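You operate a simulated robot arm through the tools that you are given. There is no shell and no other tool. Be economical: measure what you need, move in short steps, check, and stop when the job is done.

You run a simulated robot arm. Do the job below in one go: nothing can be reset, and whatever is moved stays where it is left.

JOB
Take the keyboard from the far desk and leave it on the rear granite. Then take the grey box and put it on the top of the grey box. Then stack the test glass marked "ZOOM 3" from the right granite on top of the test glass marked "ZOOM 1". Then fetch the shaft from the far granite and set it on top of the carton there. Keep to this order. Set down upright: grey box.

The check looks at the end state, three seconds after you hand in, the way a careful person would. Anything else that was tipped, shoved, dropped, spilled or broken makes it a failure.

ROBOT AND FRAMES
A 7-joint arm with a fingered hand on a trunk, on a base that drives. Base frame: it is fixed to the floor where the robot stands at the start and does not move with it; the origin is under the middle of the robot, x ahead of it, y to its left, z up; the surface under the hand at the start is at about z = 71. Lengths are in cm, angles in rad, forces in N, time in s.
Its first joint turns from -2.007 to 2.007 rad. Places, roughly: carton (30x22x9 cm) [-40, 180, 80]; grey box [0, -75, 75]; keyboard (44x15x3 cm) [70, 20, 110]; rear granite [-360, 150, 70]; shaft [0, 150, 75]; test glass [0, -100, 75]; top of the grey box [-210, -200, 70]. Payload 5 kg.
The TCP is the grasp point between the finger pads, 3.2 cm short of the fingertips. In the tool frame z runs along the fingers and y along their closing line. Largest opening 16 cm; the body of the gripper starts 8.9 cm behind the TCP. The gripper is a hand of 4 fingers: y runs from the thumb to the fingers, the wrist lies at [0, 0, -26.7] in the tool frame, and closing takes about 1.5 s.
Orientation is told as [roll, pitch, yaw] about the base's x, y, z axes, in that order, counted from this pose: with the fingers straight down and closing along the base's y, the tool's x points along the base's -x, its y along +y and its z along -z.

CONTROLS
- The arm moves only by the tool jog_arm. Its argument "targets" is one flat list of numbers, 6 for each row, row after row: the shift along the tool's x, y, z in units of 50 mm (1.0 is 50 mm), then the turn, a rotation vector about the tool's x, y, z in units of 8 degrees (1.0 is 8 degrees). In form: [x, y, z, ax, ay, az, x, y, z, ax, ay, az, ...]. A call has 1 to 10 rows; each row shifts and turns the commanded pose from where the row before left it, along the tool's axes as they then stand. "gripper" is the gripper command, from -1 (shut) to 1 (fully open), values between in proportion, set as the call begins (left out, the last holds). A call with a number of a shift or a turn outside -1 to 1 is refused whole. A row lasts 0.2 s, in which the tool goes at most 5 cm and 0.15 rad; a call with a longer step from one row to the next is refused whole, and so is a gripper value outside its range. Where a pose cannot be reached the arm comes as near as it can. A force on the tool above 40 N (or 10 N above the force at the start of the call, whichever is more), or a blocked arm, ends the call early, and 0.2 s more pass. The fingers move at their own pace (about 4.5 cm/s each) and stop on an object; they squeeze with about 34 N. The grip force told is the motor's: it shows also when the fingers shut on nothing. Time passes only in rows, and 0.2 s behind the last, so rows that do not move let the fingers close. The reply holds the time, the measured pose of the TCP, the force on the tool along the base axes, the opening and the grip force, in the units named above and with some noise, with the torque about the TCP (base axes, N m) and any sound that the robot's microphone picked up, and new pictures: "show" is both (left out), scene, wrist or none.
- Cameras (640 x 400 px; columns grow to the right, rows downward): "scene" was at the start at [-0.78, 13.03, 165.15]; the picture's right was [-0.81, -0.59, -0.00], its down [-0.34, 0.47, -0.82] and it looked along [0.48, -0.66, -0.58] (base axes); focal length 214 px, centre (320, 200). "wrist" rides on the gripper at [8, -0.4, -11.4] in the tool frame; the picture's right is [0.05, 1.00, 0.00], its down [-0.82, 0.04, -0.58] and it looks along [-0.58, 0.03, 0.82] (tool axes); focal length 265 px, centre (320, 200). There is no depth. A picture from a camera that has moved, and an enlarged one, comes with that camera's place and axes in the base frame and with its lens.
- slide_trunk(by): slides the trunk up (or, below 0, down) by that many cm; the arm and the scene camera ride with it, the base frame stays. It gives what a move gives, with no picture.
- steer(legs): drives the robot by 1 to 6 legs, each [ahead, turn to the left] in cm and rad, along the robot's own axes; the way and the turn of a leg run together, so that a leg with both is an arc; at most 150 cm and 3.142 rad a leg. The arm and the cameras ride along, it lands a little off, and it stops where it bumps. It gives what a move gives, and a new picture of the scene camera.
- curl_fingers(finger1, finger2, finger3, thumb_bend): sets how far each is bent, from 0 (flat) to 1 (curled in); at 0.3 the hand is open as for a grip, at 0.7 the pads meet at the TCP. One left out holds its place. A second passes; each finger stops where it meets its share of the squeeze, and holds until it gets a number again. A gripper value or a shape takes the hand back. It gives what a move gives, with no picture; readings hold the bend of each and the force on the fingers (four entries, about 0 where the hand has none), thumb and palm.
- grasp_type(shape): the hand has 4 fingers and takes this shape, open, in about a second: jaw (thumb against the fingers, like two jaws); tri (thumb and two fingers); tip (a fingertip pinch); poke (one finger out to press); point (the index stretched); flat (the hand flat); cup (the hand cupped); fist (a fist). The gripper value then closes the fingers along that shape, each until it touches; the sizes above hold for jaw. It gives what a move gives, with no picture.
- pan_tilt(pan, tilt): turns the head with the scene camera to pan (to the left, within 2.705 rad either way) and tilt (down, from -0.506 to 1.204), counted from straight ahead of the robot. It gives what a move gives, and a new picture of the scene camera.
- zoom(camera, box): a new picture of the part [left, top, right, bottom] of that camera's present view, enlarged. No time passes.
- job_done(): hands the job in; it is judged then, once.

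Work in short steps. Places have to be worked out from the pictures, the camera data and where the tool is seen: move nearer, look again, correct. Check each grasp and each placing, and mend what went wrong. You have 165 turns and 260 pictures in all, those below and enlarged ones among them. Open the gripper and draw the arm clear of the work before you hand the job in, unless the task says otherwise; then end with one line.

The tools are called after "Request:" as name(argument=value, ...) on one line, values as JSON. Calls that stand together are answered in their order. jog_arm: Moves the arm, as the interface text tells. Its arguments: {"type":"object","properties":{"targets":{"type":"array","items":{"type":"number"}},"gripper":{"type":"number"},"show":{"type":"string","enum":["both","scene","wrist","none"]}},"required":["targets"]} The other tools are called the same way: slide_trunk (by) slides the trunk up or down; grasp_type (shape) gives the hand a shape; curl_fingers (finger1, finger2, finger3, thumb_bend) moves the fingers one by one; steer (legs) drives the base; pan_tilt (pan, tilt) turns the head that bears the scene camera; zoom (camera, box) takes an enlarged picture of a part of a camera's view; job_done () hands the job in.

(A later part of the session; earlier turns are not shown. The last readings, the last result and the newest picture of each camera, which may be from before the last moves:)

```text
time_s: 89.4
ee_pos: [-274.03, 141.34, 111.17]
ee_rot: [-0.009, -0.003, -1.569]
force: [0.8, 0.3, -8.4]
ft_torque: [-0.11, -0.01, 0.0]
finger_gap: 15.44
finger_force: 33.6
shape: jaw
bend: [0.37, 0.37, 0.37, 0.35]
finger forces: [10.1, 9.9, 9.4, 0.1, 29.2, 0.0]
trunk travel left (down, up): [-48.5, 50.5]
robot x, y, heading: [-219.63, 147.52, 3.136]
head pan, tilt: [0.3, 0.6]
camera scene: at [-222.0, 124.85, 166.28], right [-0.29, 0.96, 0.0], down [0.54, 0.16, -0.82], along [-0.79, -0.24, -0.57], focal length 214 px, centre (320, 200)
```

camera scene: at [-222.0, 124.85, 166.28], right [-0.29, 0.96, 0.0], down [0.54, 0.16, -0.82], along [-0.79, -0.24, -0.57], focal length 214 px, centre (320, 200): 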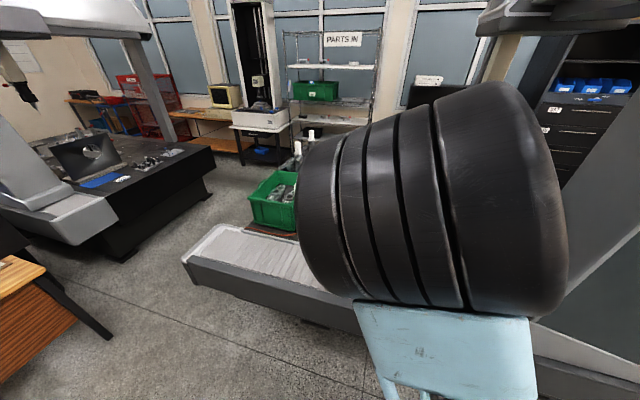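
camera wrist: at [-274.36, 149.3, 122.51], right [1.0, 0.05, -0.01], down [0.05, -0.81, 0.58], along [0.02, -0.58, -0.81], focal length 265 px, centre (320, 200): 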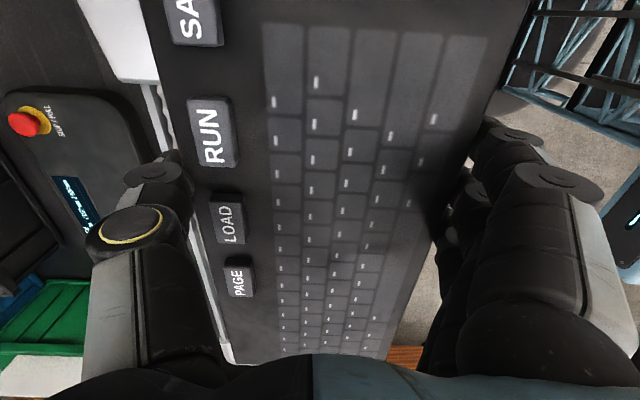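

The controller edge is at y ≈ 138, the foot corner at (−303, 138) and the rail back at ≈ −306. I aim the keyboard centre for (−326, 163) and drive 12 cm nearer.

Request:
steer(legs=[[12.5, 0]])

Request:
jog_arm(targets=[0, -0.8, 0, 0, 0, 0, 0, -0.8, 0, 0, 0, 0, 0, -0.8, 0, 0, 0, 0, 0, -0.8, 0, 0, 0, 0, 0.3, -0.8, 0, 0, 0, 0, 0.4, -0.7, 0, 0, 0, 0])

```text
time_s: 90.7
ee_pos: [-287.01, 141.45, 111.15]
ee_rot: [-0.01, -0.002, -1.573]
force: [-0.2, 0.3, -9.4]
ft_torque: [-0.09, 0.01, 0.03]
finger_gap: 15.44
finger_force: 34.3
shape: jaw
bend: [0.37, 0.37, 0.37, 0.35]
finger forces: [10.1, 9.8, 9.4, 0.0, 29.5, 0.0]
trunk travel left (down, up): [-48.5, 50.5]
robot x, y, heading: [-232.56, 148.04, 3.136]
head pan, tilt: [0.3, 0.6]
camera scene: at [-235.09, 124.92, 166.27], right [-0.29, 0.96, 0.0], down [0.54, 0.16, -0.82], along [-0.79, -0.24, -0.57], focal length 214 px, centre (320, 200)
```

scene: 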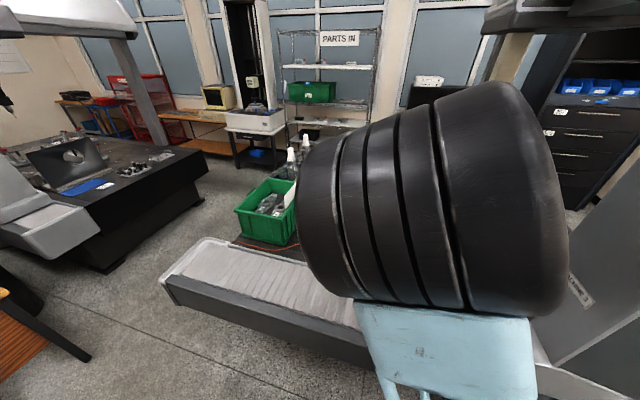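

```text
time_s: 92.1
ee_pos: [-310.61, 145.22, 111.18]
ee_rot: [-0.008, -0.006, -1.576]
force: [0.2, 0.5, -8.2]
ft_torque: [-0.12, 0.0, 0.03]
finger_gap: 15.46
finger_force: 33.6
shape: jaw
bend: [0.37, 0.37, 0.37, 0.36]
finger forces: [10.4, 10.0, 9.6, 0.0, 30.1, 0.0]
trunk travel left (down, up): [-48.5, 50.5]
robot x, y, heading: [-232.28, 148.07, 3.133]
head pan, tilt: [0.3, 0.6]
camera scene: at [-235.11, 124.99, 166.28], right [-0.29, 0.96, 0.0], down [0.54, 0.16, -0.82], along [-0.79, -0.24, -0.57], focal length 214 px, centre (320, 200)
camera wrist: at [-310.98, 153.24, 122.55], right [1.0, 0.05, -0.01], down [0.04, -0.81, 0.58], along [0.02, -0.58, -0.81], focal length 265 px, centre (320, 200)
```

scene: 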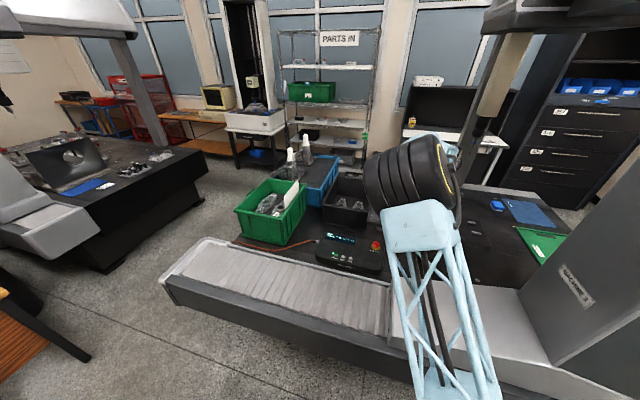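
wrist: 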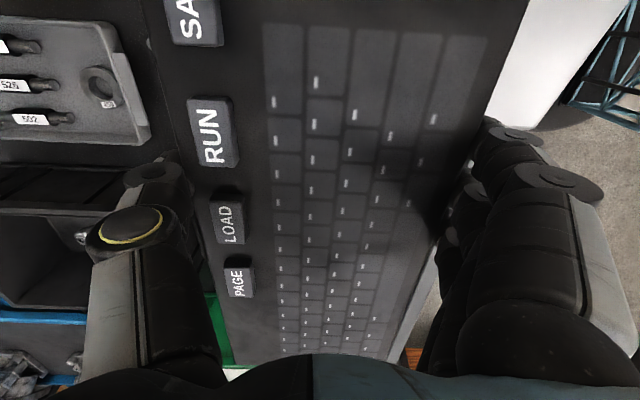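

Good view: the arm stretches clear of the pillar, and the parts tray ends at y ≈ 150. I shift to (−326, 163) and start lowering.

Request:
jog_arm(targets=[0.71, -0.62, 0, 0, 0, 0, 0.71, -0.62, 0, 0, 0, 0, 0.71, -0.62, 0, 0, 0, 0, 0.71, -0.62, 0, 0, 0, 0, 0.71, -0.62, 0, 0, 0, 0, 0, 0, 0.8, 0, 0, 0, 0, 0, 0.8, 0, 0, 0, 0, 0, 0.8, 0, 0, 0, 0, 0, 0.8, 0, 0, 0])

```text
time_s: 94.1
ee_pos: [-326.28, 162.83, 95.58]
ee_rot: [-0.008, -0.002, -1.575]
force: [-0.3, 0.7, -8.2]
ft_torque: [-0.09, -0.02, 0.0]
finger_gap: 15.45
finger_force: 34.4
shape: jaw
bend: [0.37, 0.37, 0.37, 0.36]
finger forces: [10.2, 9.8, 9.6, 0.0, 29.8, 0.0]
trunk travel left (down, up): [-48.5, 50.5]
robot x, y, heading: [-232.42, 147.9, 3.127]
head pan, tilt: [0.3, 0.6]
camera scene: at [-235.12, 124.96, 166.28], right [-0.29, 0.96, 0.0], down [0.54, 0.16, -0.82], along [-0.79, -0.24, -0.57], focal length 214 px, centre (320, 200)
camera wrist: at [-326.66, 170.91, 106.96], right [1.0, 0.05, -0.01], down [0.04, -0.81, 0.58], along [0.02, -0.58, -0.81], focal length 265 px, centre (320, 200)
```

scene: 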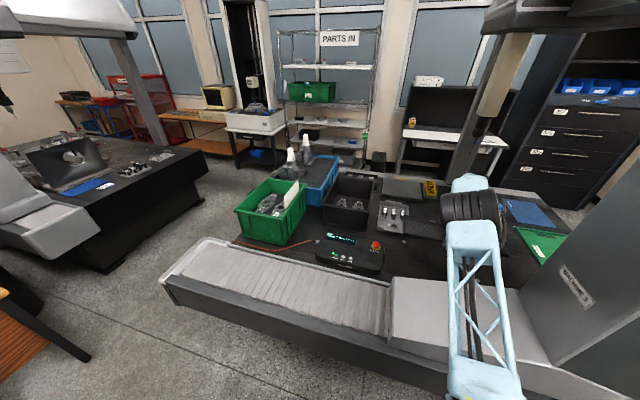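
wrist: 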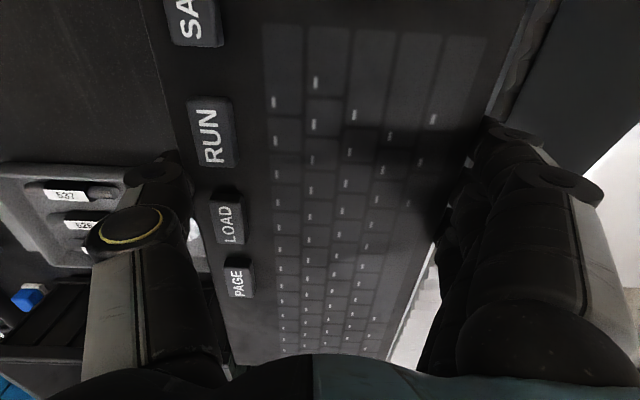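

Clear all round. I lower to TCP ≈ 79, then feel down in small steps.

Request:
jog_arm(targets=[0, 0, 0.8, 0, 0, 0, 0, 0, 0.8, 0, 0, 0, 0, 0, 0.8, 0, 0, 0, 0, 0, 0.8, 0, 0, 0, 0, 0, 0.2, 0, 0, 0, 0, 0, 0.1, 0, 0, 0, 0, 0, 0.1, 0, 0, 0, 0, 0, 0.1, 0, 0, 0], show="wrist")

```text
time_s: 95.9
ee_pos: [-326.33, 162.67, 77.02]
ee_rot: [-0.01, -0.004, -1.576]
force: [0.9, -0.5, -8.8]
ft_torque: [-0.04, 0.01, -0.03]
finger_gap: 15.45
finger_force: 33.7
shape: jaw
bend: [0.37, 0.37, 0.37, 0.36]
finger forces: [10.1, 9.9, 9.6, 0.0, 29.6, 0.0]
trunk travel left (down, up): [-48.5, 50.5]
robot x, y, heading: [-232.37, 148.25, 3.132]
head pan, tilt: [0.3, 0.6]
camera wrist: at [-326.54, 170.81, 88.32], right [1.0, 0.05, -0.01], down [0.04, -0.81, 0.58], along [0.02, -0.58, -0.81], focal length 265 px, centre (320, 200)
```

wrist: 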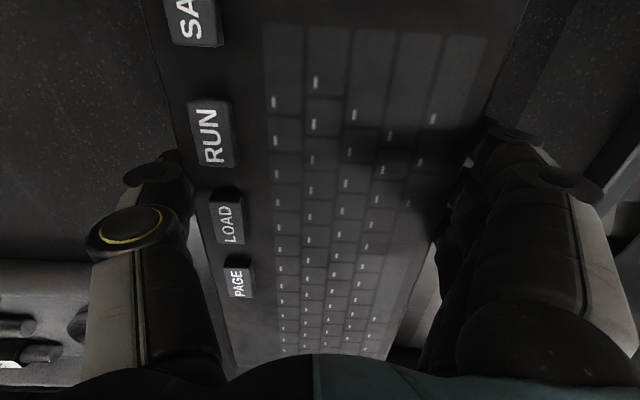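

Request:
jog_arm(targets=[0, 0, 0.08, 0, 0, 0, 0, 0, 0.08, 0, 0, 0, 0, 0, 0.08, 0, 0, 0, 0, 0, 0.08, 0, 0, 0, 0, 0, 0.08, 0, 0, 0, 0, 0, 0.08, 0, 0, 0, 0, 0, 0.08, 0, 0, 0], show="none")

```text
time_s: 97.5
ee_pos: [-326.3, 162.82, 74.33]
ee_rot: [-0.011, -0.003, -1.574]
force: [-0.7, -0.4, 5.6]
ft_torque: [0.28, -1.19, -0.13]
finger_gap: 15.44
finger_force: 34.1
shape: jaw
bend: [0.37, 0.37, 0.37, 0.36]
finger forces: [15.7, 13.5, 12.0, 0.1, 28.6, 0.0]
trunk travel left (down, up): [-48.5, 50.5]
robot x, y, heading: [-232.33, 147.84, 3.13]
head pan, tilt: [0.3, 0.6]
```

Contact: the load now rests on the granite. I open the fingers, spread them wider and rise.

Request:
curl_fingers(finger1=0.25, finger2=0.25, finger3=0.25, thumb_bend=0.25)

Request:
jog_arm(targets=[0, 0, -0.3, 0, 0, 0, 0, 0, -0.6, 0, 0, 0, 0, 0, -0.9, 0, 0, 0, 0, 0, -0.9, 0, 0, 0, 0, 0, -0.9, 0, 0, 0])

```text
time_s: 98.5
ee_pos: [-326.24, 162.88, 74.02]
ee_rot: [-0.01, -0.004, -1.573]
force: [-0.1, 0.2, 0.3]
ft_torque: [0.01, -0.01, 0.0]
finger_gap: 18.23
finger_force: 0.1
shape: fingers
bend: [0.25, 0.25, 0.25, 0.25]
finger forces: [0.0, 0.0, 0.0, 0.0, 0.0, 0.1]
trunk travel left (down, up): [-48.5, 50.5]
robot x, y, heading: [-232.8, 147.65, 3.135]
head pan, tilt: [0.3, 0.6]
```

```text
time_s: 99.7
ee_pos: [-326.08, 162.91, 92.32]
ee_rot: [-0.01, -0.003, -1.574]
force: [0.6, 0.6, 0.2]
ft_torque: [0.03, 0.03, -0.02]
finger_gap: 18.28
finger_force: 0.0
shape: fingers
bend: [0.25, 0.25, 0.25, 0.25]
finger forces: [0.1, 0.0, 0.0, 0.1, 0.1, 0.1]
trunk travel left (down, up): [-48.5, 50.5]
robot x, y, heading: [-232.28, 148.0, 3.131]
head pan, tilt: [0.3, 0.6]
camera scene: at [-234.94, 124.94, 166.29], right [-0.29, 0.96, 0.0], down [0.54, 0.16, -0.83], along [-0.79, -0.24, -0.56], focal length 214 px, centre (320, 200)
camera wrist: at [-326.33, 171.03, 103.68], right [1.0, 0.05, -0.01], down [0.04, -0.81, 0.58], along [0.02, -0.58, -0.81], focal length 265 px, centre (320, 200)
```

scene: 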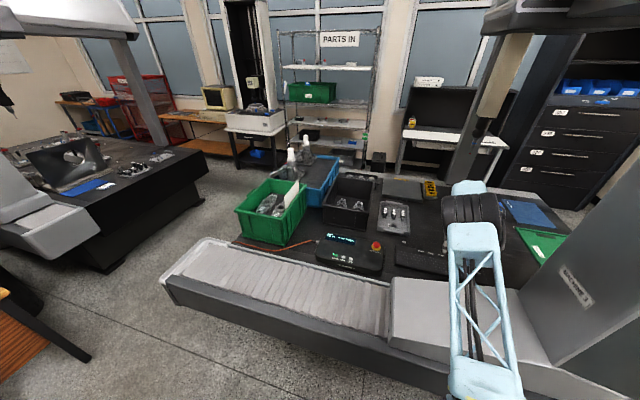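
wrist: 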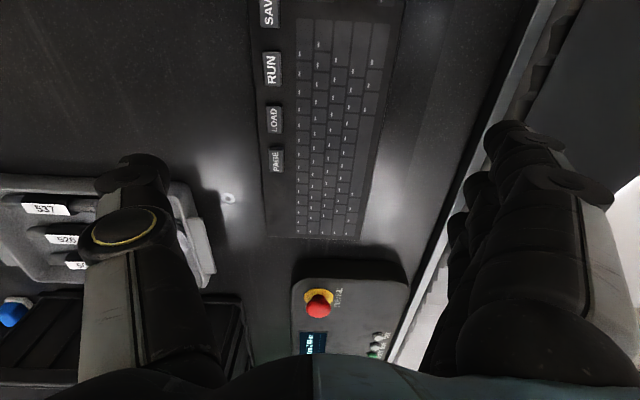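

Keyboard lies flat and free on the granite. I raise and retract the arm, then back away.

Request:
jog_arm(targets=[0, 0, -0.95, 0, 0, 0, 0, 0, -0.95, 0, 0, 0, 0, 0, -0.95, 0, 0, 0, 0, 0, -0.95, 0, 0, 0, -0.7, 0.65, 0, 0, 0, 0, -0.7, 0.65, 0, 0, 0, 0, -0.7, 0.65, 0, 0, 0, 0, -0.7, 0.65, 0, 0, 0, 0, -0.1, 0.95, 0, 0, 0, 0, 0, 0.95, 0, 0, 0, 0], gripper=1, show="none")

Request:
jog_arm(targets=[0, 0.95, 0, 0, 0, 0, 0, 0.95, 0, 0, 0, 0, 0, 0.95, 0, 0, 0, 0, 0, 0.5, 0, 0, 0, 0], show="none")

Request:
steer(legs=[[-52, 0]])

Request:
slide_trunk(by=20)

```text
time_s: 101.9
ee_pos: [-303.23, 148.36, 110.71]
ee_rot: [-0.011, -0.005, -1.574]
force: [0.1, -0.1, 0.0]
ft_torque: [0.0, 0.02, -0.02]
finger_gap: 16.0
finger_force: 0.1
shape: jaw
bend: [0.3, 0.3, 0.3, 0.3]
finger forces: [0.0, 0.1, 0.0, 0.1, 0.1, 0.0]
trunk travel left (down, up): [-48.5, 50.5]
robot x, y, heading: [-232.39, 148.07, 3.132]
head pan, tilt: [0.3, 0.6]
```

```text
time_s: 102.9
ee_pos: [-286.57, 148.44, 110.96]
ee_rot: [-0.011, -0.003, -1.574]
force: [-0.4, 0.6, 0.4]
ft_torque: [-0.03, 0.02, 0.02]
finger_gap: 16.02
finger_force: 0.2
shape: jaw
bend: [0.3, 0.3, 0.3, 0.3]
finger forces: [0.0, 0.0, 0.0, 0.0, 0.1, 0.1]
trunk travel left (down, up): [-48.5, 50.5]
robot x, y, heading: [-232.28, 148.05, 3.135]
head pan, tilt: [0.3, 0.6]
```

```text
time_s: 105.9
ee_pos: [-234.87, 148.42, 110.88]
ee_rot: [-0.009, -0.003, -1.587]
force: [0.6, -0.2, -0.3]
ft_torque: [-0.02, 0.01, 0.01]
finger_gap: 15.98
finger_force: 0.0
shape: jaw
bend: [0.3, 0.3, 0.3, 0.3]
finger forces: [0.0, 0.1, 0.0, 0.0, 0.0, 0.0]
trunk travel left (down, up): [-48.5, 50.5]
robot x, y, heading: [-180.67, 147.49, 3.121]
head pan, tilt: [0.3, 0.6]
camera scene: at [-183.32, 124.34, 166.29], right [-0.28, 0.96, 0.0], down [0.54, 0.16, -0.83], along [-0.79, -0.23, -0.56], focal length 214 px, centre (320, 200)
```

scene: 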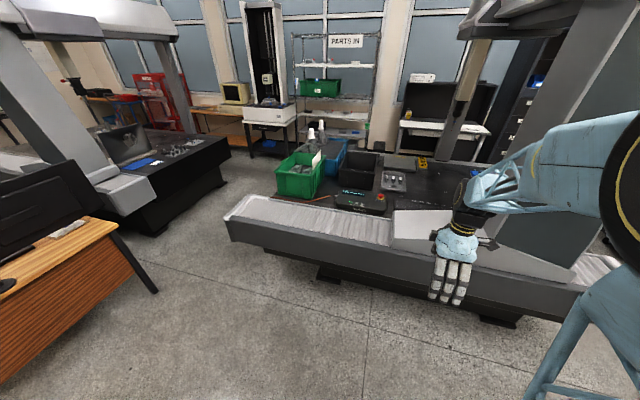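

```text
time_s: 108.1
ee_pos: [-234.84, 148.5, 130.91]
ee_rot: [-0.011, -0.004, -1.586]
force: [-0.1, -0.1, -0.9]
ft_torque: [0.0, 0.01, 0.0]
finger_gap: 16.0
finger_force: 0.0
shape: jaw
bend: [0.3, 0.3, 0.3, 0.3]
finger forces: [0.0, 0.1, 0.1, 0.0, 0.0, 0.0]
trunk travel left (down, up): [-68.5, 30.5]
robot x, y, heading: [-180.49, 147.13, 3.122]
head pan, tilt: [0.3, 0.6]
```

Now I drive back toward the right granite: first to about (−150, 30).

Request:
steer(legs=[[0, 1.845], [121, 0], [0, 1.12]])

Request:
pan_tilt(pan=-0.9, tilt=0.5)

Request:
pan_tilt(pan=-2.0, tilt=0.5)

```text
time_s: 121.9
ee_pos: [-95.79, 18.3, 130.93]
ee_rot: [-0.011, -0.001, 1.392]
force: [0.3, 0.3, 0.1]
ft_torque: [-0.01, 0.01, 0.01]
finger_gap: 16.03
finger_force: 0.1
shape: jaw
bend: [0.3, 0.3, 0.3, 0.3]
finger forces: [0.0, 0.0, 0.0, 0.0, 0.0, 0.0]
trunk travel left (down, up): [-68.5, 30.5]
robot x, y, heading: [-149.02, 28.24, -0.181]
head pan, tilt: [0.3, 0.6]
camera scene: at [-142.48, 50.18, 186.29], right [0.12, -0.99, 0.0], down [-0.56, -0.07, -0.83], along [0.82, 0.1, -0.56], focal length 214 px, centre (320, 200)
```

scene: 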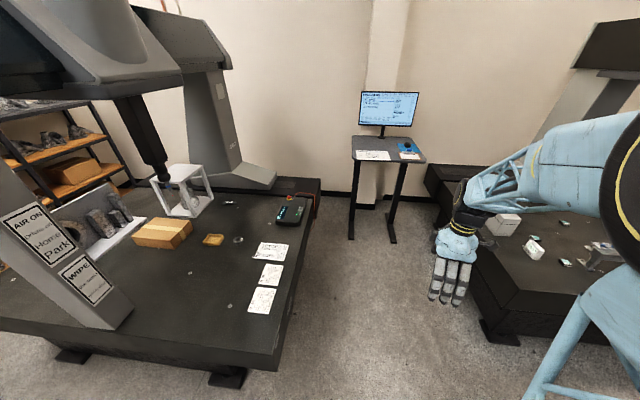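

```text
time_s: 123.3
ee_pos: [-95.76, 18.12, 130.97]
ee_rot: [-0.011, -0.002, 1.393]
force: [-0.5, -0.1, 0.4]
ft_torque: [-0.02, -0.02, -0.02]
finger_gap: 16.0
finger_force: 0.1
shape: jaw
bend: [0.3, 0.3, 0.3, 0.3]
finger forces: [0.0, 0.0, 0.1, 0.0, 0.0, 0.0]
trunk travel left (down, up): [-68.5, 30.5]
robot x, y, heading: [-149.05, 28.29, -0.182]
head pan, tilt: [-0.901, 0.499]
camera scene: at [-146.98, 41.07, 187.2], right [-0.88, -0.47, 0.0], down [-0.23, 0.42, -0.88], along [0.41, -0.78, -0.48], focal length 214 px, centre (320, 200)
```

scene: 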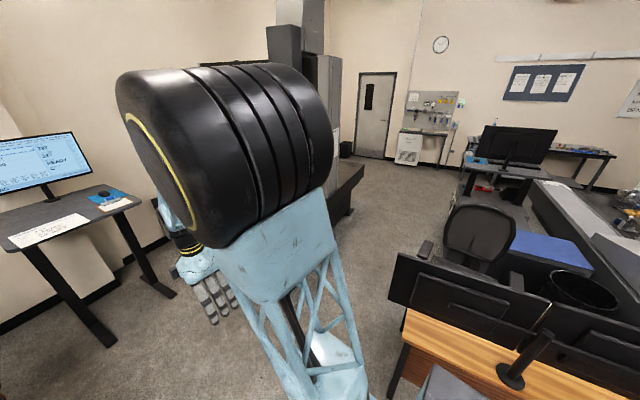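

```text
time_s: 124.6
ee_pos: [-95.83, 18.24, 130.88]
ee_rot: [-0.01, -0.003, 1.392]
force: [-0.8, 0.7, 0.3]
ft_torque: [-0.03, 0.03, -0.03]
finger_gap: 16.02
finger_force: 0.1
shape: jaw
bend: [0.3, 0.3, 0.3, 0.3]
finger forces: [0.0, 0.0, 0.0, 0.0, 0.1, 0.0]
trunk travel left (down, up): [-68.5, 30.5]
robot x, y, heading: [-148.87, 28.36, -0.184]
head pan, tilt: [-2.0, 0.499]
camera scene: at [-156.47, 41.65, 187.2], right [-0.82, 0.57, 0.0], down [0.27, 0.39, -0.88], along [-0.5, -0.72, -0.48], focal length 214 px, centre (320, 200)
```

scene: 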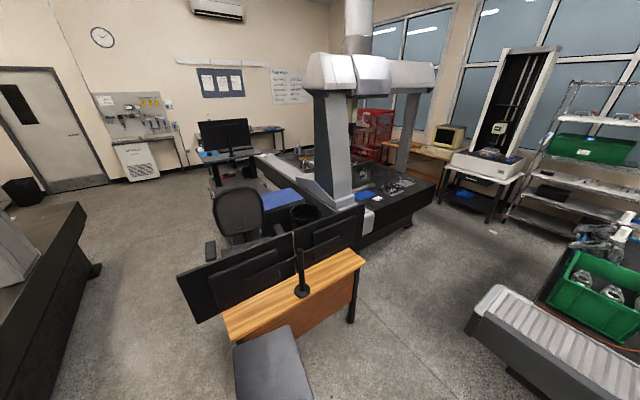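

The destination area is near (−210, −200), next to the chair; I'll inspect it when nearer. Now to the start spot to pick the grey box.

Request:
steer(legs=[[149, 0], [0, 0.184]])

Request:
pan_tilt(pan=-1.5, tilt=0.8)

Request:
zoom(camera="scene", box=[240, 100, 440, 225])

```text
time_s: 132.7
ee_pos: [51.41, 2.38, 130.94]
ee_rot: [-0.01, -0.004, 1.584]
force: [-1.0, -0.3, 0.6]
ft_torque: [-0.04, -0.02, 0.0]
finger_gap: 16.01
finger_force: 0.1
shape: jaw
bend: [0.3, 0.3, 0.3, 0.3]
finger forces: [0.1, 0.0, 0.0, 0.0, 0.0, 0.0]
trunk travel left (down, up): [-68.5, 30.5]
robot x, y, heading: [-2.75, 2.22, 0.01]
head pan, tilt: [-2.0, 0.499]
camera scene: at [-12.67, 13.78, 187.19], right [-0.91, 0.41, 0.0], down [0.19, 0.44, -0.88], along [-0.36, -0.8, -0.48], focal length 214 px, centre (320, 200)
```

scene: 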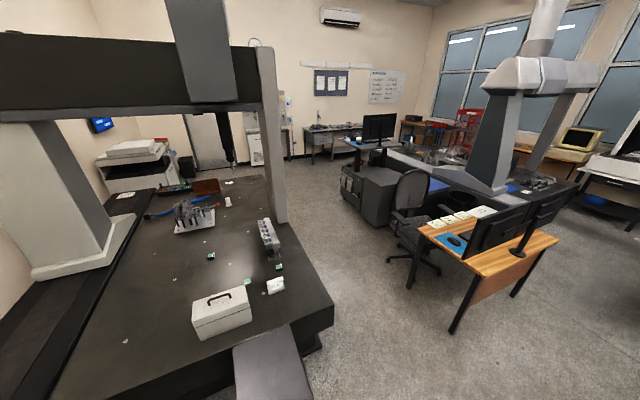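

```text
time_s: 133.7
ee_pos: [51.39, 2.33, 130.92]
ee_rot: [-0.011, -0.003, 1.584]
force: [0.1, 0.6, 0.3]
ft_torque: [0.0, 0.0, 0.02]
finger_gap: 15.99
finger_force: 0.0
shape: jaw
bend: [0.3, 0.3, 0.3, 0.3]
finger forces: [0.0, 0.1, 0.0, 0.0, 0.0, 0.0]
trunk travel left (down, up): [-68.5, 30.5]
robot x, y, heading: [-2.78, 1.63, 0.007]
head pan, tilt: [-1.499, 0.799]
camera scene: at [-8.3, 13.99, 184.61], right [-1.0, -0.08, 0.0], down [-0.06, 0.71, -0.7], along [0.06, -0.7, -0.72], focal length 214 px, centre (320, 200)
```

scene: 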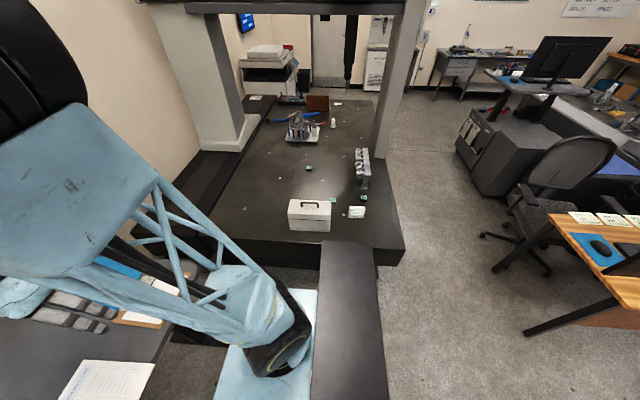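

```text
3.20 times, centred on (340, 162) of scene
camera zoom: at [-8.3, 13.99, 184.61], right [-1.0, -0.08, 0.0], down [-0.06, 0.71, -0.7], along [0.06, -0.7, -0.72], focal length 686 px, centre (256, 320)
```

zoom: 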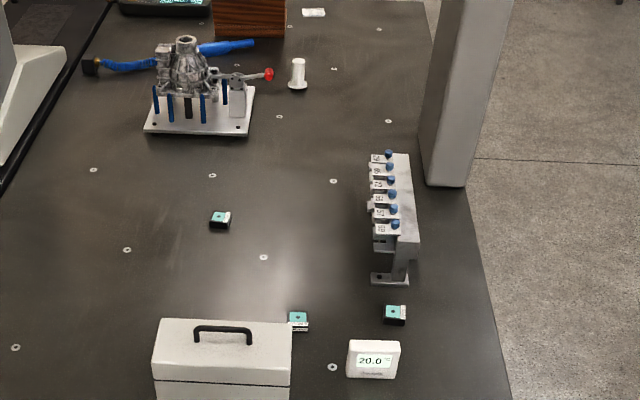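

The box measures about x −8.5..16, y −78..−66.5, top z ≈ 90, aligned with the axes. I swing the arm to the right side.

Request:
jog_arm(targets=[1, 0, 0, 0, 0, 0.661, 1, 0, 0, 0, 0, 0.661, 1, 0, 0, 0, 0, 0.661, 1, 0, 0, 0, 0, 0.661, 1, 0, 0, 0, 0, 0.661, 1, 0, 0, 0, 0, 0.661, 1, 0, 0, 0, 0, 0.661, 1, 0, 0, 0, 0, 0.661, 1, 0, 0, 0, 0, 0.661], show="none")

Request:
jog_arm(targets=[1, 0, 0, 0, 0, 0.661, 1, 0, 0, 0, 0, 0.661, 1, 0, 0, 0, 0, 0.661, 1, 0, 0, 0, 0, 0.661, 1, 0, 0, 0, 0, 0.661, 1, 0, 0, 0, 0, 0.661, 1, 0, 0, 0, 0, 0.661, 0.5, 0, 0, 0, 0, 0.661, 0, 0, 0, 0, 0, 0.3])

```text
time_s: 135.7
ee_pos: [36.0, -39.01, 130.54]
ee_rot: [-0.003, -0.01, 0.752]
force: [-0.4, 0.0, -0.3]
ft_torque: [0.03, -0.03, 0.0]
finger_gap: 16.0
finger_force: 0.0
shape: jaw
bend: [0.3, 0.3, 0.3, 0.3]
finger forces: [0.0, 0.1, 0.1, 0.1, 0.0, 0.0]
trunk travel left (down, up): [-68.5, 30.5]
robot x, y, heading: [-3.06, 1.87, 0.011]
head pan, tilt: [-1.499, 0.799]
```

```text
time_s: 137.7
ee_pos: [2.9, -54.65, 130.3]
ee_rot: [0.003, -0.01, -0.028]
force: [0.9, 0.0, 0.1]
ft_torque: [0.0, 0.03, 0.03]
finger_gap: 16.0
finger_force: 0.0
shape: jaw
bend: [0.3, 0.3, 0.3, 0.3]
finger forces: [0.0, 0.0, 0.0, 0.1, 0.0, 0.1]
trunk travel left (down, up): [-68.5, 30.5]
robot x, y, heading: [-3.05, 2.07, 0.007]
head pan, tilt: [-1.499, 0.799]
camera scene: at [-8.28, 13.97, 184.61], right [-1.0, -0.08, 0.0], down [-0.06, 0.71, -0.7], along [0.06, -0.69, -0.72], focal length 214 px, centre (320, 200)
camera wrist: at [-5.19, -54.83, 141.67], right [-0.02, 1.0, 0.0], down [0.81, 0.02, 0.59], along [0.59, 0.02, -0.81], focal length 265 px, centre (320, 200)
```

scene: 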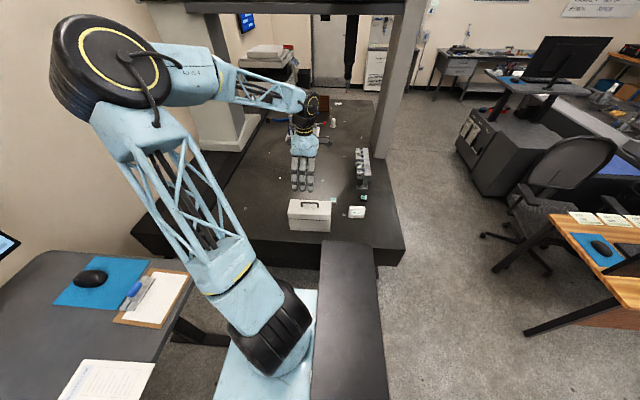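
wrist: 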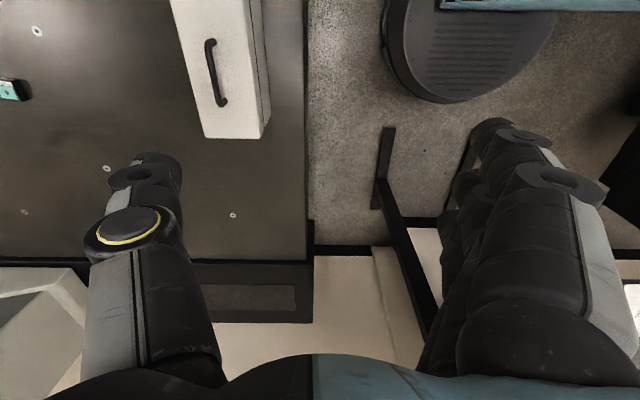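

Box edges agree. I move over its centre (4, −72.3) and lower to z ≈ 104.

Request:
jog_arm(targets=[-0.1, -0.88, 0, 0, 0, -0.2, -0.1, -0.88, 0, 0, 0, 0, 0, -0.88, 0, 0, 0, 0, 0, -0.88, 0, 0, 0, 0, 0, 0, 0.9, 0, 0, 0, 0, 0, 0.9, 0, 0, 0, 0, 0, 0.9, 0, 0, 0, 0, 0, 0.9, 0, 0, 0, 0, 0, 0.9, 0, 0, 0, 0, 0, 0.5, 0, 0, 0])

```text
time_s: 139.9
ee_pos: [4.41, -72.43, 105.08]
ee_rot: [0.005, -0.012, 0.0]
force: [-0.5, -0.4, -0.3]
ft_torque: [0.01, -0.03, -0.03]
finger_gap: 16.0
finger_force: 0.1
shape: jaw
bend: [0.3, 0.3, 0.3, 0.3]
finger forces: [0.0, 0.0, 0.1, 0.0, 0.0, 0.0]
trunk travel left (down, up): [-68.5, 30.5]
robot x, y, heading: [-3.15, 1.62, 0.016]
head pan, tilt: [-1.499, 0.799]
camera scene: at [-8.3, 13.91, 184.61], right [-1.0, -0.08, 0.0], down [-0.06, 0.71, -0.7], along [0.06, -0.69, -0.72], focal length 214 px, centre (320, 200)
camera wrist: at [-3.75, -72.86, 116.31], right [-0.05, 1.0, 0.0], down [0.81, 0.04, 0.59], along [0.58, 0.03, -0.81], focal length 265 px, centre (320, 200)
```

scene: 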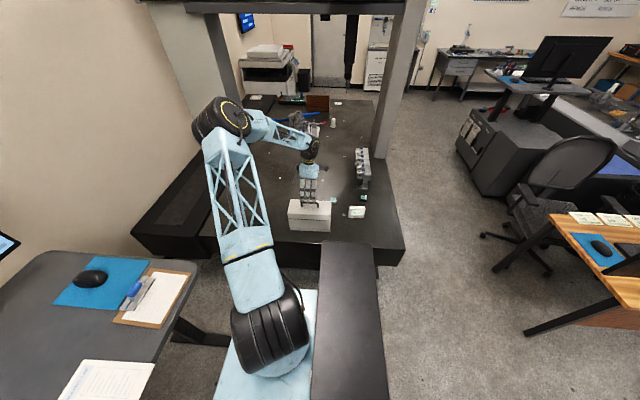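
wrist: 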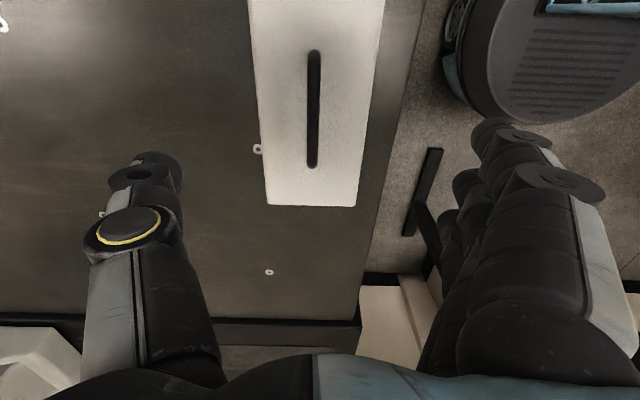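

Recalculated: centre y ≈ −72.9, top z ≈ 89.7. I lower to TCP z ≈ 86.5 and close on the body.

Request:
jog_arm(targets=[0, -0.1, 0.9, 0, 0, 0, 0, 0, 0.9, 0, 0, 0, 0, 0, 0.7, 0, 0, 0, 0, 0, 0.4, 0, 0, 0, 0, 0, 0.4, 0, 0, 0, 0, 0, 0.4, 0, 0, 0], show="wrist")

Request:
jog_arm(targets=[0, 0, 0, 0, 0, 0, 0, 0, 0, 0, 0, 0, 0, 0, 0, 0, 0, 0, 0, 0, 0, 0, 0, 0, 0, 0, 0, 0, 0, 0, 0, 0, 0, 0, 0, 0, 0, 0, 0, 0, 0, 0], gripper=-1, show="scene")

```text
time_s: 141.3
ee_pos: [4.25, -72.66, 86.29]
ee_rot: [0.005, -0.009, 0.0]
force: [-0.3, 0.4, 0.2]
ft_torque: [-0.05, 0.0, 0.01]
finger_gap: 16.02
finger_force: 0.0
shape: jaw
bend: [0.3, 0.3, 0.3, 0.3]
finger forces: [0.0, 0.0, 0.0, 0.0, 0.0, 0.1]
trunk travel left (down, up): [-68.5, 30.5]
robot x, y, heading: [-2.77, 1.95, 0.013]
head pan, tilt: [-1.499, 0.799]
camera wrist: at [-3.86, -73.04, 97.64], right [-0.05, 1.0, 0.0], down [0.81, 0.04, 0.59], along [0.58, 0.03, -0.81], focal length 265 px, centre (320, 200)
```

wrist: 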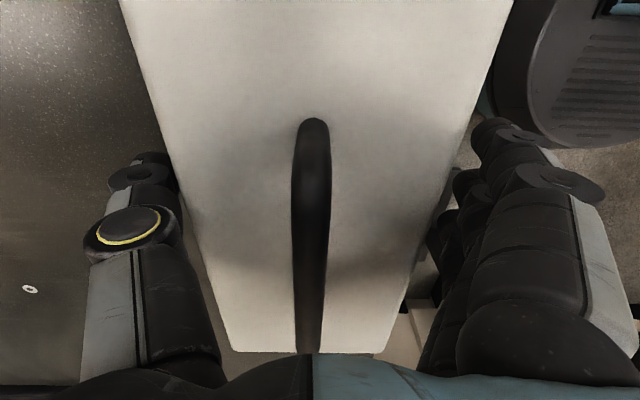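

```text
time_s: 142.9
ee_pos: [4.18, -72.57, 86.44]
ee_rot: [0.005, -0.01, 0.001]
force: [-0.6, -2.7, 0.3]
ft_torque: [0.34, -0.03, 0.05]
finger_gap: 11.68
finger_force: 34.0
shape: jaw
bend: [0.69, 0.69, 0.68, 0.56]
finger forces: [10.0, 10.0, 10.0, 0.0, 32.8, 0.0]
trunk travel left (down, up): [-68.5, 30.5]
robot x, y, heading: [-2.81, 1.86, 0.01]
head pan, tilt: [-1.499, 0.799]
camera scene: at [-8.3, 13.87, 184.61], right [-1.0, -0.08, 0.0], down [-0.06, 0.71, -0.7], along [0.06, -0.69, -0.72], focal length 214 px, centre (320, 200)
```

scene: 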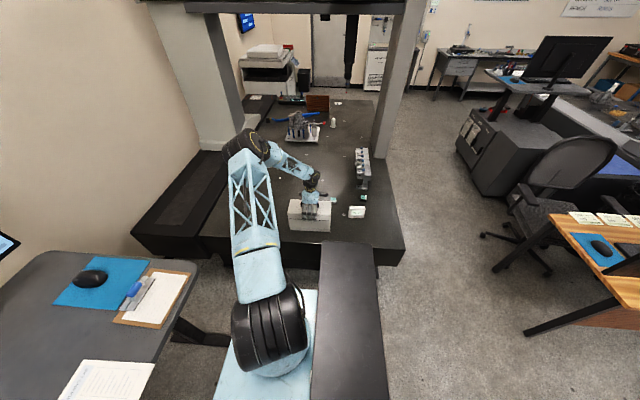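

Gripped at gap 11.7 with 34 N. I lift gently and check the load.

Request:
jog_arm(targets=[0, 0, -0.1, 0, 0, 0, 0, 0, -0.1, 0, 0, 0, 0, 0, -0.2, 0, 0, 0, 0, 0, -0.2, 0, 0, 0, 0, 0, -0.2, 0, 0, 0])

```text
time_s: 144.1
ee_pos: [4.29, -72.61, 90.58]
ee_rot: [0.003, -0.011, 0.0]
force: [-0.7, -0.5, -14.9]
ft_torque: [0.06, 0.12, 0.0]
finger_gap: 11.69
finger_force: 34.0
shape: jaw
bend: [0.69, 0.69, 0.68, 0.56]
finger forces: [11.2, 11.1, 10.9, 0.1, 33.1, 0.0]
trunk travel left (down, up): [-68.5, 30.5]
robot x, y, heading: [-2.74, 1.9, 0.01]
head pan, tilt: [-1.499, 0.799]
camera scene: at [-8.29, 13.82, 184.61], right [-1.0, -0.08, 0.0], down [-0.06, 0.72, -0.7], along [0.06, -0.69, -0.72], focal length 214 px, centre (320, 200)
camera wrist: at [-3.79, -73.06, 101.9], right [-0.05, 1.0, 0.01], down [0.81, 0.04, 0.59], along [0.58, 0.04, -0.81], focal length 265 px, centre (320, 200)
```

scene: 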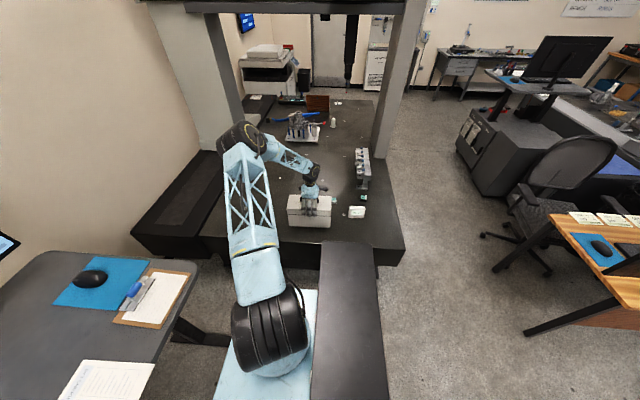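
wrist: 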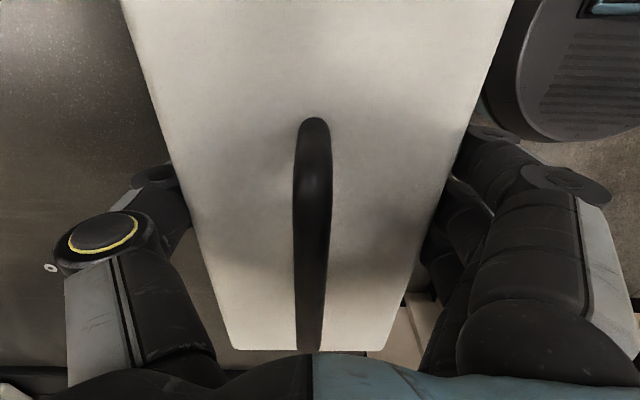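

Held securely (15 N). I lift high, draw in and swing the arm to the front for driving.

Request:
jog_arm(targets=[0, 0, -0.9, 0, 0, 0, 0, 0, -0.9, 0, 0, 0, 0, 0, -0.9, 0, 0, 0, 0, 0, -0.9, 0, 0, 0, 0, 0, -0.9, 0, 0, 0, 0, 0.6, -0.6, 0, 0, 0, 0, 0.6, -0.6, 0, 0, 0, 0, 0.6, -0.6, 0, 0, 0, 0, 0.6, -0.6, 0, 0, 0, 0, 0.4, 0, 0, 0, 0], show="none")

Request:
jog_arm(targets=[-0.9, 0, 0, 0, 0, -0.55, -0.9, 0, 0, 0, 0, -0.55, -0.9, 0, 0, 0, 0, -0.55, -0.9, 0, 0, 0, 0, -0.55, -0.9, 0, 0, 0, 0, -0.55, -0.9, 0, 0, 0, 0, -0.55, -0.9, 0, 0, 0, 0, -0.55, -0.9, 0, 0, 0, 0, -0.55, -0.9, 0, 0, 0, 0, -0.55, -0.9, 0, 0, 0, 0, -0.55], show="none")

Request:
jog_arm(targets=[-0.9, 0, 0, 0, 0, -0.55, -0.9, 0, 0, 0, 0, -0.55, -0.9, 0, 0, 0, 0, -0.55, -0.9, 0, 0, 0, 0, -0.55, -0.9, 0, 0, 0, 0, -0.55, -0.9, 0, 0, 0, 0, -0.55, -0.9, 0, 0, 0, 0, -0.55, -0.9, 0, 0, 0, 0, -0.55, -0.9, 0, 0, 0, 0, -0.55, -0.9, 0, 0, 0, 0, -0.55], show="wrist")

```text
time_s: 146.3
ee_pos: [4.22, -58.65, 125.2]
ee_rot: [0.005, -0.01, 0.002]
force: [-0.5, -0.5, -16.1]
ft_torque: [0.07, 0.09, -0.02]
finger_gap: 11.72
finger_force: 33.6
shape: jaw
bend: [0.69, 0.68, 0.68, 0.56]
finger forces: [11.3, 11.3, 11.2, 0.1, 33.6, 0.0]
trunk travel left (down, up): [-68.5, 30.5]
robot x, y, heading: [-2.98, 2.12, 0.01]
head pan, tilt: [-1.499, 0.799]
```

```text
time_s: 148.5
ee_pos: [45.39, -43.74, 125.41]
ee_rot: [-0.004, -0.008, 0.772]
force: [0.4, 0.3, -16.1]
ft_torque: [-0.17, 0.27, -0.03]
finger_gap: 11.7
finger_force: 33.9
shape: jaw
bend: [0.69, 0.68, 0.68, 0.56]
finger forces: [10.9, 11.1, 10.7, 0.0, 32.5, 0.1]
trunk travel left (down, up): [-68.5, 30.5]
robot x, y, heading: [-3.04, 1.92, 0.008]
head pan, tilt: [-1.499, 0.799]
```

```text
time_s: 150.7
ee_pos: [64.68, -4.15, 125.99]
ee_rot: [-0.009, -0.004, 1.539]
force: [0.4, -0.5, -15.6]
ft_torque: [-0.32, 0.09, 0.0]
finger_gap: 11.73
finger_force: 33.9
shape: jaw
bend: [0.69, 0.68, 0.68, 0.56]
finger forces: [11.0, 10.8, 10.8, 0.1, 32.4, 0.0]
trunk travel left (down, up): [-68.5, 30.5]
robot x, y, heading: [-2.74, 1.96, 0.006]
head pan, tilt: [-1.499, 0.799]
camera wrist: at [64.78, -12.19, 137.33], right [-1.0, -0.02, -0.01], down [-0.02, 0.81, 0.58], along [0.0, 0.58, -0.82], focal length 265 px, centre (320, 200)
```

wrist: 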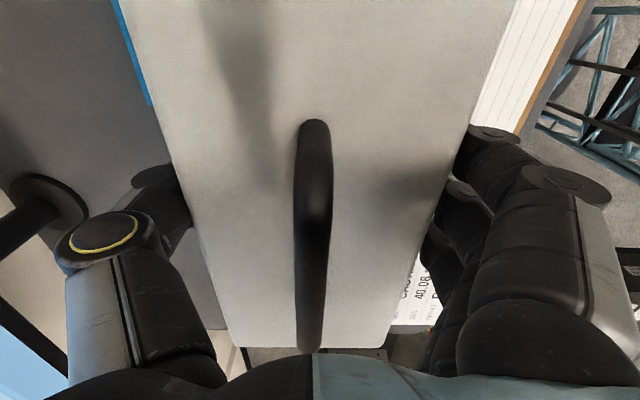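

The box hangs just above the desk items, so I first raise the trunk 12 cm, then reverse and turn to face −y.

Request:
slide_trunk(by=12)

Request:
steer(legs=[[-98, 0], [0, -1.577], [60, 0]])

Request:
pan_tilt(pan=-0.6, tilt=0.7)

```text
time_s: 152.2
ee_pos: [64.81, -4.38, 137.99]
ee_rot: [-0.008, -0.004, 1.536]
force: [0.6, -0.8, -16.3]
ft_torque: [-0.07, 0.03, 0.01]
finger_gap: 11.72
finger_force: 34.4
shape: jaw
bend: [0.69, 0.68, 0.68, 0.56]
finger forces: [11.0, 10.8, 10.8, 0.1, 32.3, 0.0]
trunk travel left (down, up): [-80.5, 18.5]
robot x, y, heading: [-3.06, 1.83, 0.009]
head pan, tilt: [-1.499, 0.799]
```

```text
time_s: 164.4
ee_pos: [-109.24, -126.44, 137.82]
ee_rot: [-0.01, -0.005, -0.033]
force: [0.9, -1.5, -15.2]
ft_torque: [0.08, 0.09, 0.0]
finger_gap: 11.73
finger_force: 34.4
shape: jaw
bend: [0.69, 0.68, 0.68, 0.56]
finger forces: [10.9, 10.7, 10.5, 0.0, 31.9, 0.1]
trunk travel left (down, up): [-80.5, 18.5]
robot x, y, heading: [-103.22, -58.69, -1.562]
head pan, tilt: [-1.499, 0.799]
camera scene: at [-90.8, -53.72, 196.61], right [-0.08, 1.0, 0.0], down [0.71, 0.06, -0.7], along [-0.69, -0.06, -0.72], focal length 214 px, centre (320, 200)
```

scene: 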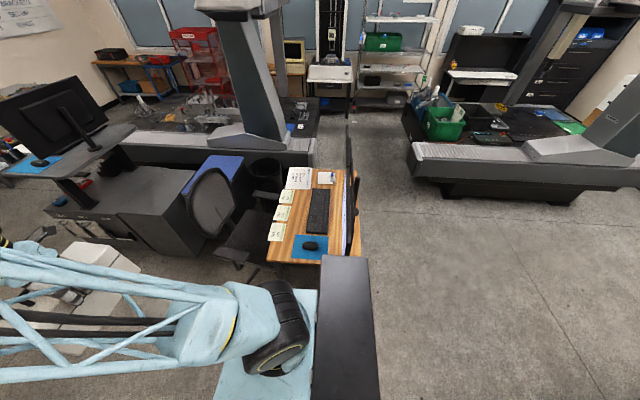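

```text
time_s: 165.6
ee_pos: [-109.29, -126.42, 138.0]
ee_rot: [-0.008, -0.005, -0.032]
force: [-0.3, 0.0, -15.8]
ft_torque: [0.05, 0.05, -0.01]
finger_gap: 11.73
finger_force: 34.1
shape: jaw
bend: [0.69, 0.68, 0.68, 0.56]
finger forces: [10.9, 10.7, 10.7, 0.1, 31.9, 0.1]
trunk travel left (down, up): [-80.5, 18.5]
robot x, y, heading: [-103.04, -59.13, -1.565]
head pan, tilt: [-0.6, 0.7]
camera scene: at [-87.5, -60.02, 197.42], right [-0.83, 0.56, 0.0], down [0.36, 0.54, -0.76], along [-0.43, -0.63, -0.64], focal length 214 px, centre (320, 200)
```

scene: 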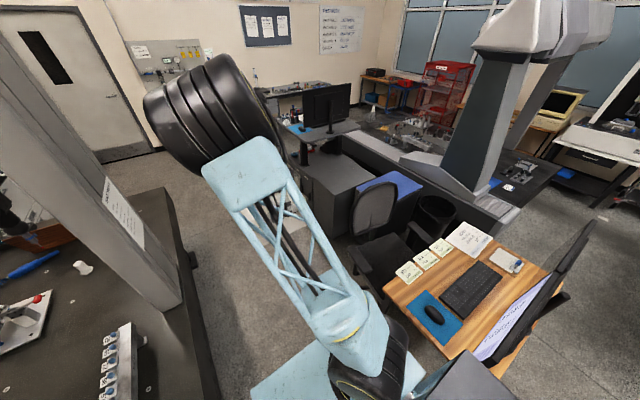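

The grey box top spans about x −190..−238, y −178..−235, and it is clear. I'll stand at about (−114, −203) facing −y and reach right. Driving there.

Request:
steer(legs=[[0, -0.082], [144, 0], [0, 0.076]])

Request:
pan_tilt(pan=-1.5, tilt=0.85)

```text
time_s: 173.8
ee_pos: [-120.77, -270.73, 137.92]
ee_rot: [-0.009, -0.004, -0.044]
force: [1.9, -0.7, -16.0]
ft_torque: [0.08, 0.09, -0.02]
finger_gap: 11.72
finger_force: 33.9
shape: jaw
bend: [0.69, 0.68, 0.68, 0.56]
finger forces: [10.7, 10.7, 10.6, 0.0, 31.7, 0.1]
trunk travel left (down, up): [-80.5, 18.5]
robot x, y, heading: [-113.91, -203.48, -1.574]
head pan, tilt: [-0.6, 0.7]
camera scene: at [-98.16, -204.7, 197.41], right [-0.82, 0.57, 0.0], down [0.36, 0.53, -0.77], along [-0.43, -0.63, -0.64], focal length 214 px, centre (320, 200)
```

scene: 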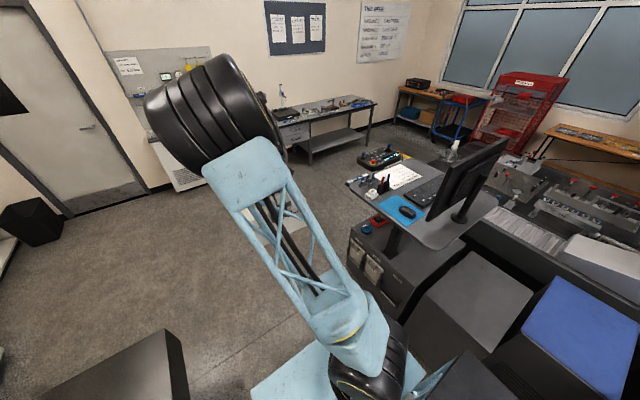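

```text
time_s: 175.0
ee_pos: [-120.85, -270.92, 137.98]
ee_rot: [-0.009, -0.004, -0.044]
force: [-0.5, -0.4, -16.0]
ft_torque: [0.12, 0.05, -0.03]
finger_gap: 11.73
finger_force: 34.0
shape: jaw
bend: [0.69, 0.68, 0.68, 0.56]
finger forces: [10.8, 10.7, 10.6, 0.1, 31.8, 0.1]
trunk travel left (down, up): [-80.5, 18.5]
robot x, y, heading: [-114.01, -203.49, -1.571]
head pan, tilt: [-1.499, 0.85]
camera scene: at [-101.37, -198.27, 196.2], right [-0.07, 1.0, 0.0], down [0.75, 0.05, -0.66], along [-0.66, -0.05, -0.75], focal length 214 px, centre (320, 200)
```

scene: 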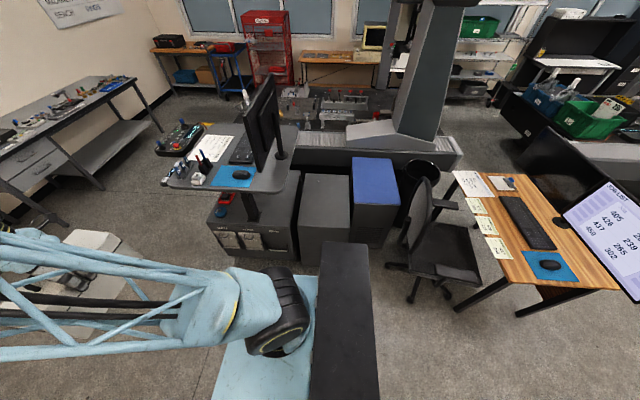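

Grey box top: x −180..−242, y −184..−220. A raised desk edge is at y ≈ −220 on one side. I draw in a little and swing the arm right, high above it.

Request:
jog_arm(targets=[0, 0.8, 0, 0, 0, 0, 0, 0.7, 0, 0, 0, 0, 0.9, 0, 0, 0, 0, 0.547, 0.9, 0, 0, 0, 0, 0.547, 0.9, 0, 0, 0, 0, 0.547, 0.9, 0, 0, 0, 0, 0.547, 0.9, 0, 0, 0, 0, 0.547, 0.9, 0, 0, 0, 0, 0.547, 0.9, 0, 0, 0, 0, 0.547, 0.9, 0, 0, 0, 0, 0.547], show="scene")

Request:
jog_arm(targets=[0.9, 0, 0, 0, 0, 0.547, 0.9, 0, 0, 0, 0, 0.547, 0.9, 0, 0, 0, 0, 0.547, 0.9, 0, 0, 0, 0, 0.547, 0.9, 0, 0, 0, 0, 0.547, 0.9, 0, 0, 0, 0, 0.547, 0.9, 0, 0, 0, 0, 0.547, 0.9, 0, 0, 0, 0, 0.547, 0.9, 0, 0, 0, 0, 0.547, 0.9, 0, 0, 0, 0, 0.547], show="scene")

```text
time_s: 177.2
ee_pos: [-154.67, -252.61, 137.52]
ee_rot: [-0.003, -0.011, -0.658]
force: [0.1, 0.0, -15.4]
ft_torque: [-0.01, -0.13, 0.03]
finger_gap: 11.68
finger_force: 34.2
shape: jaw
bend: [0.69, 0.68, 0.68, 0.56]
finger forces: [10.7, 10.9, 10.9, 0.1, 32.7, 0.0]
trunk travel left (down, up): [-80.5, 18.5]
robot x, y, heading: [-113.93, -203.62, -1.57]
head pan, tilt: [-1.499, 0.85]
camera scene: at [-101.74, -198.14, 196.22], right [-0.07, 1.0, 0.0], down [0.75, 0.05, -0.66], along [-0.66, -0.05, -0.75], focal length 214 px, centre (320, 200)
```

scene: 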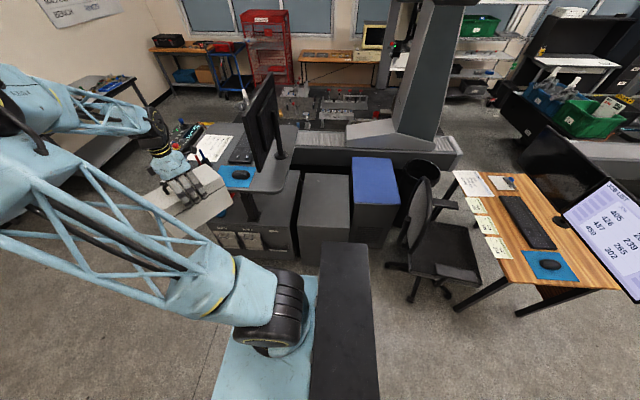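

```text
time_s: 179.4
ee_pos: [-178.15, -215.17, 136.92]
ee_rot: [0.005, -0.014, -1.422]
force: [0.5, 0.4, -15.8]
ft_torque: [-0.14, -0.08, 0.0]
finger_gap: 11.72
finger_force: 34.5
shape: jaw
bend: [0.69, 0.68, 0.68, 0.56]
finger forces: [10.7, 10.5, 10.8, 0.0, 31.9, 0.0]
trunk travel left (down, up): [-80.5, 18.5]
robot x, y, heading: [-114.09, -203.22, -1.579]
head pan, tilt: [-1.499, 0.85]
camera scene: at [-101.65, -197.88, 196.21], right [-0.07, 1.0, 0.0], down [0.75, 0.05, -0.66], along [-0.66, -0.05, -0.75], focal length 214 px, centre (320, 200)
```

scene: 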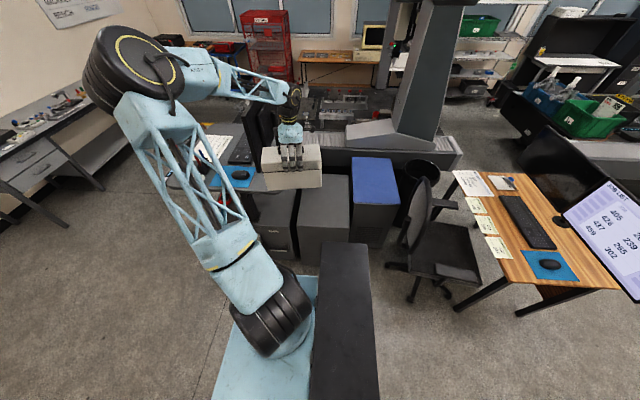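

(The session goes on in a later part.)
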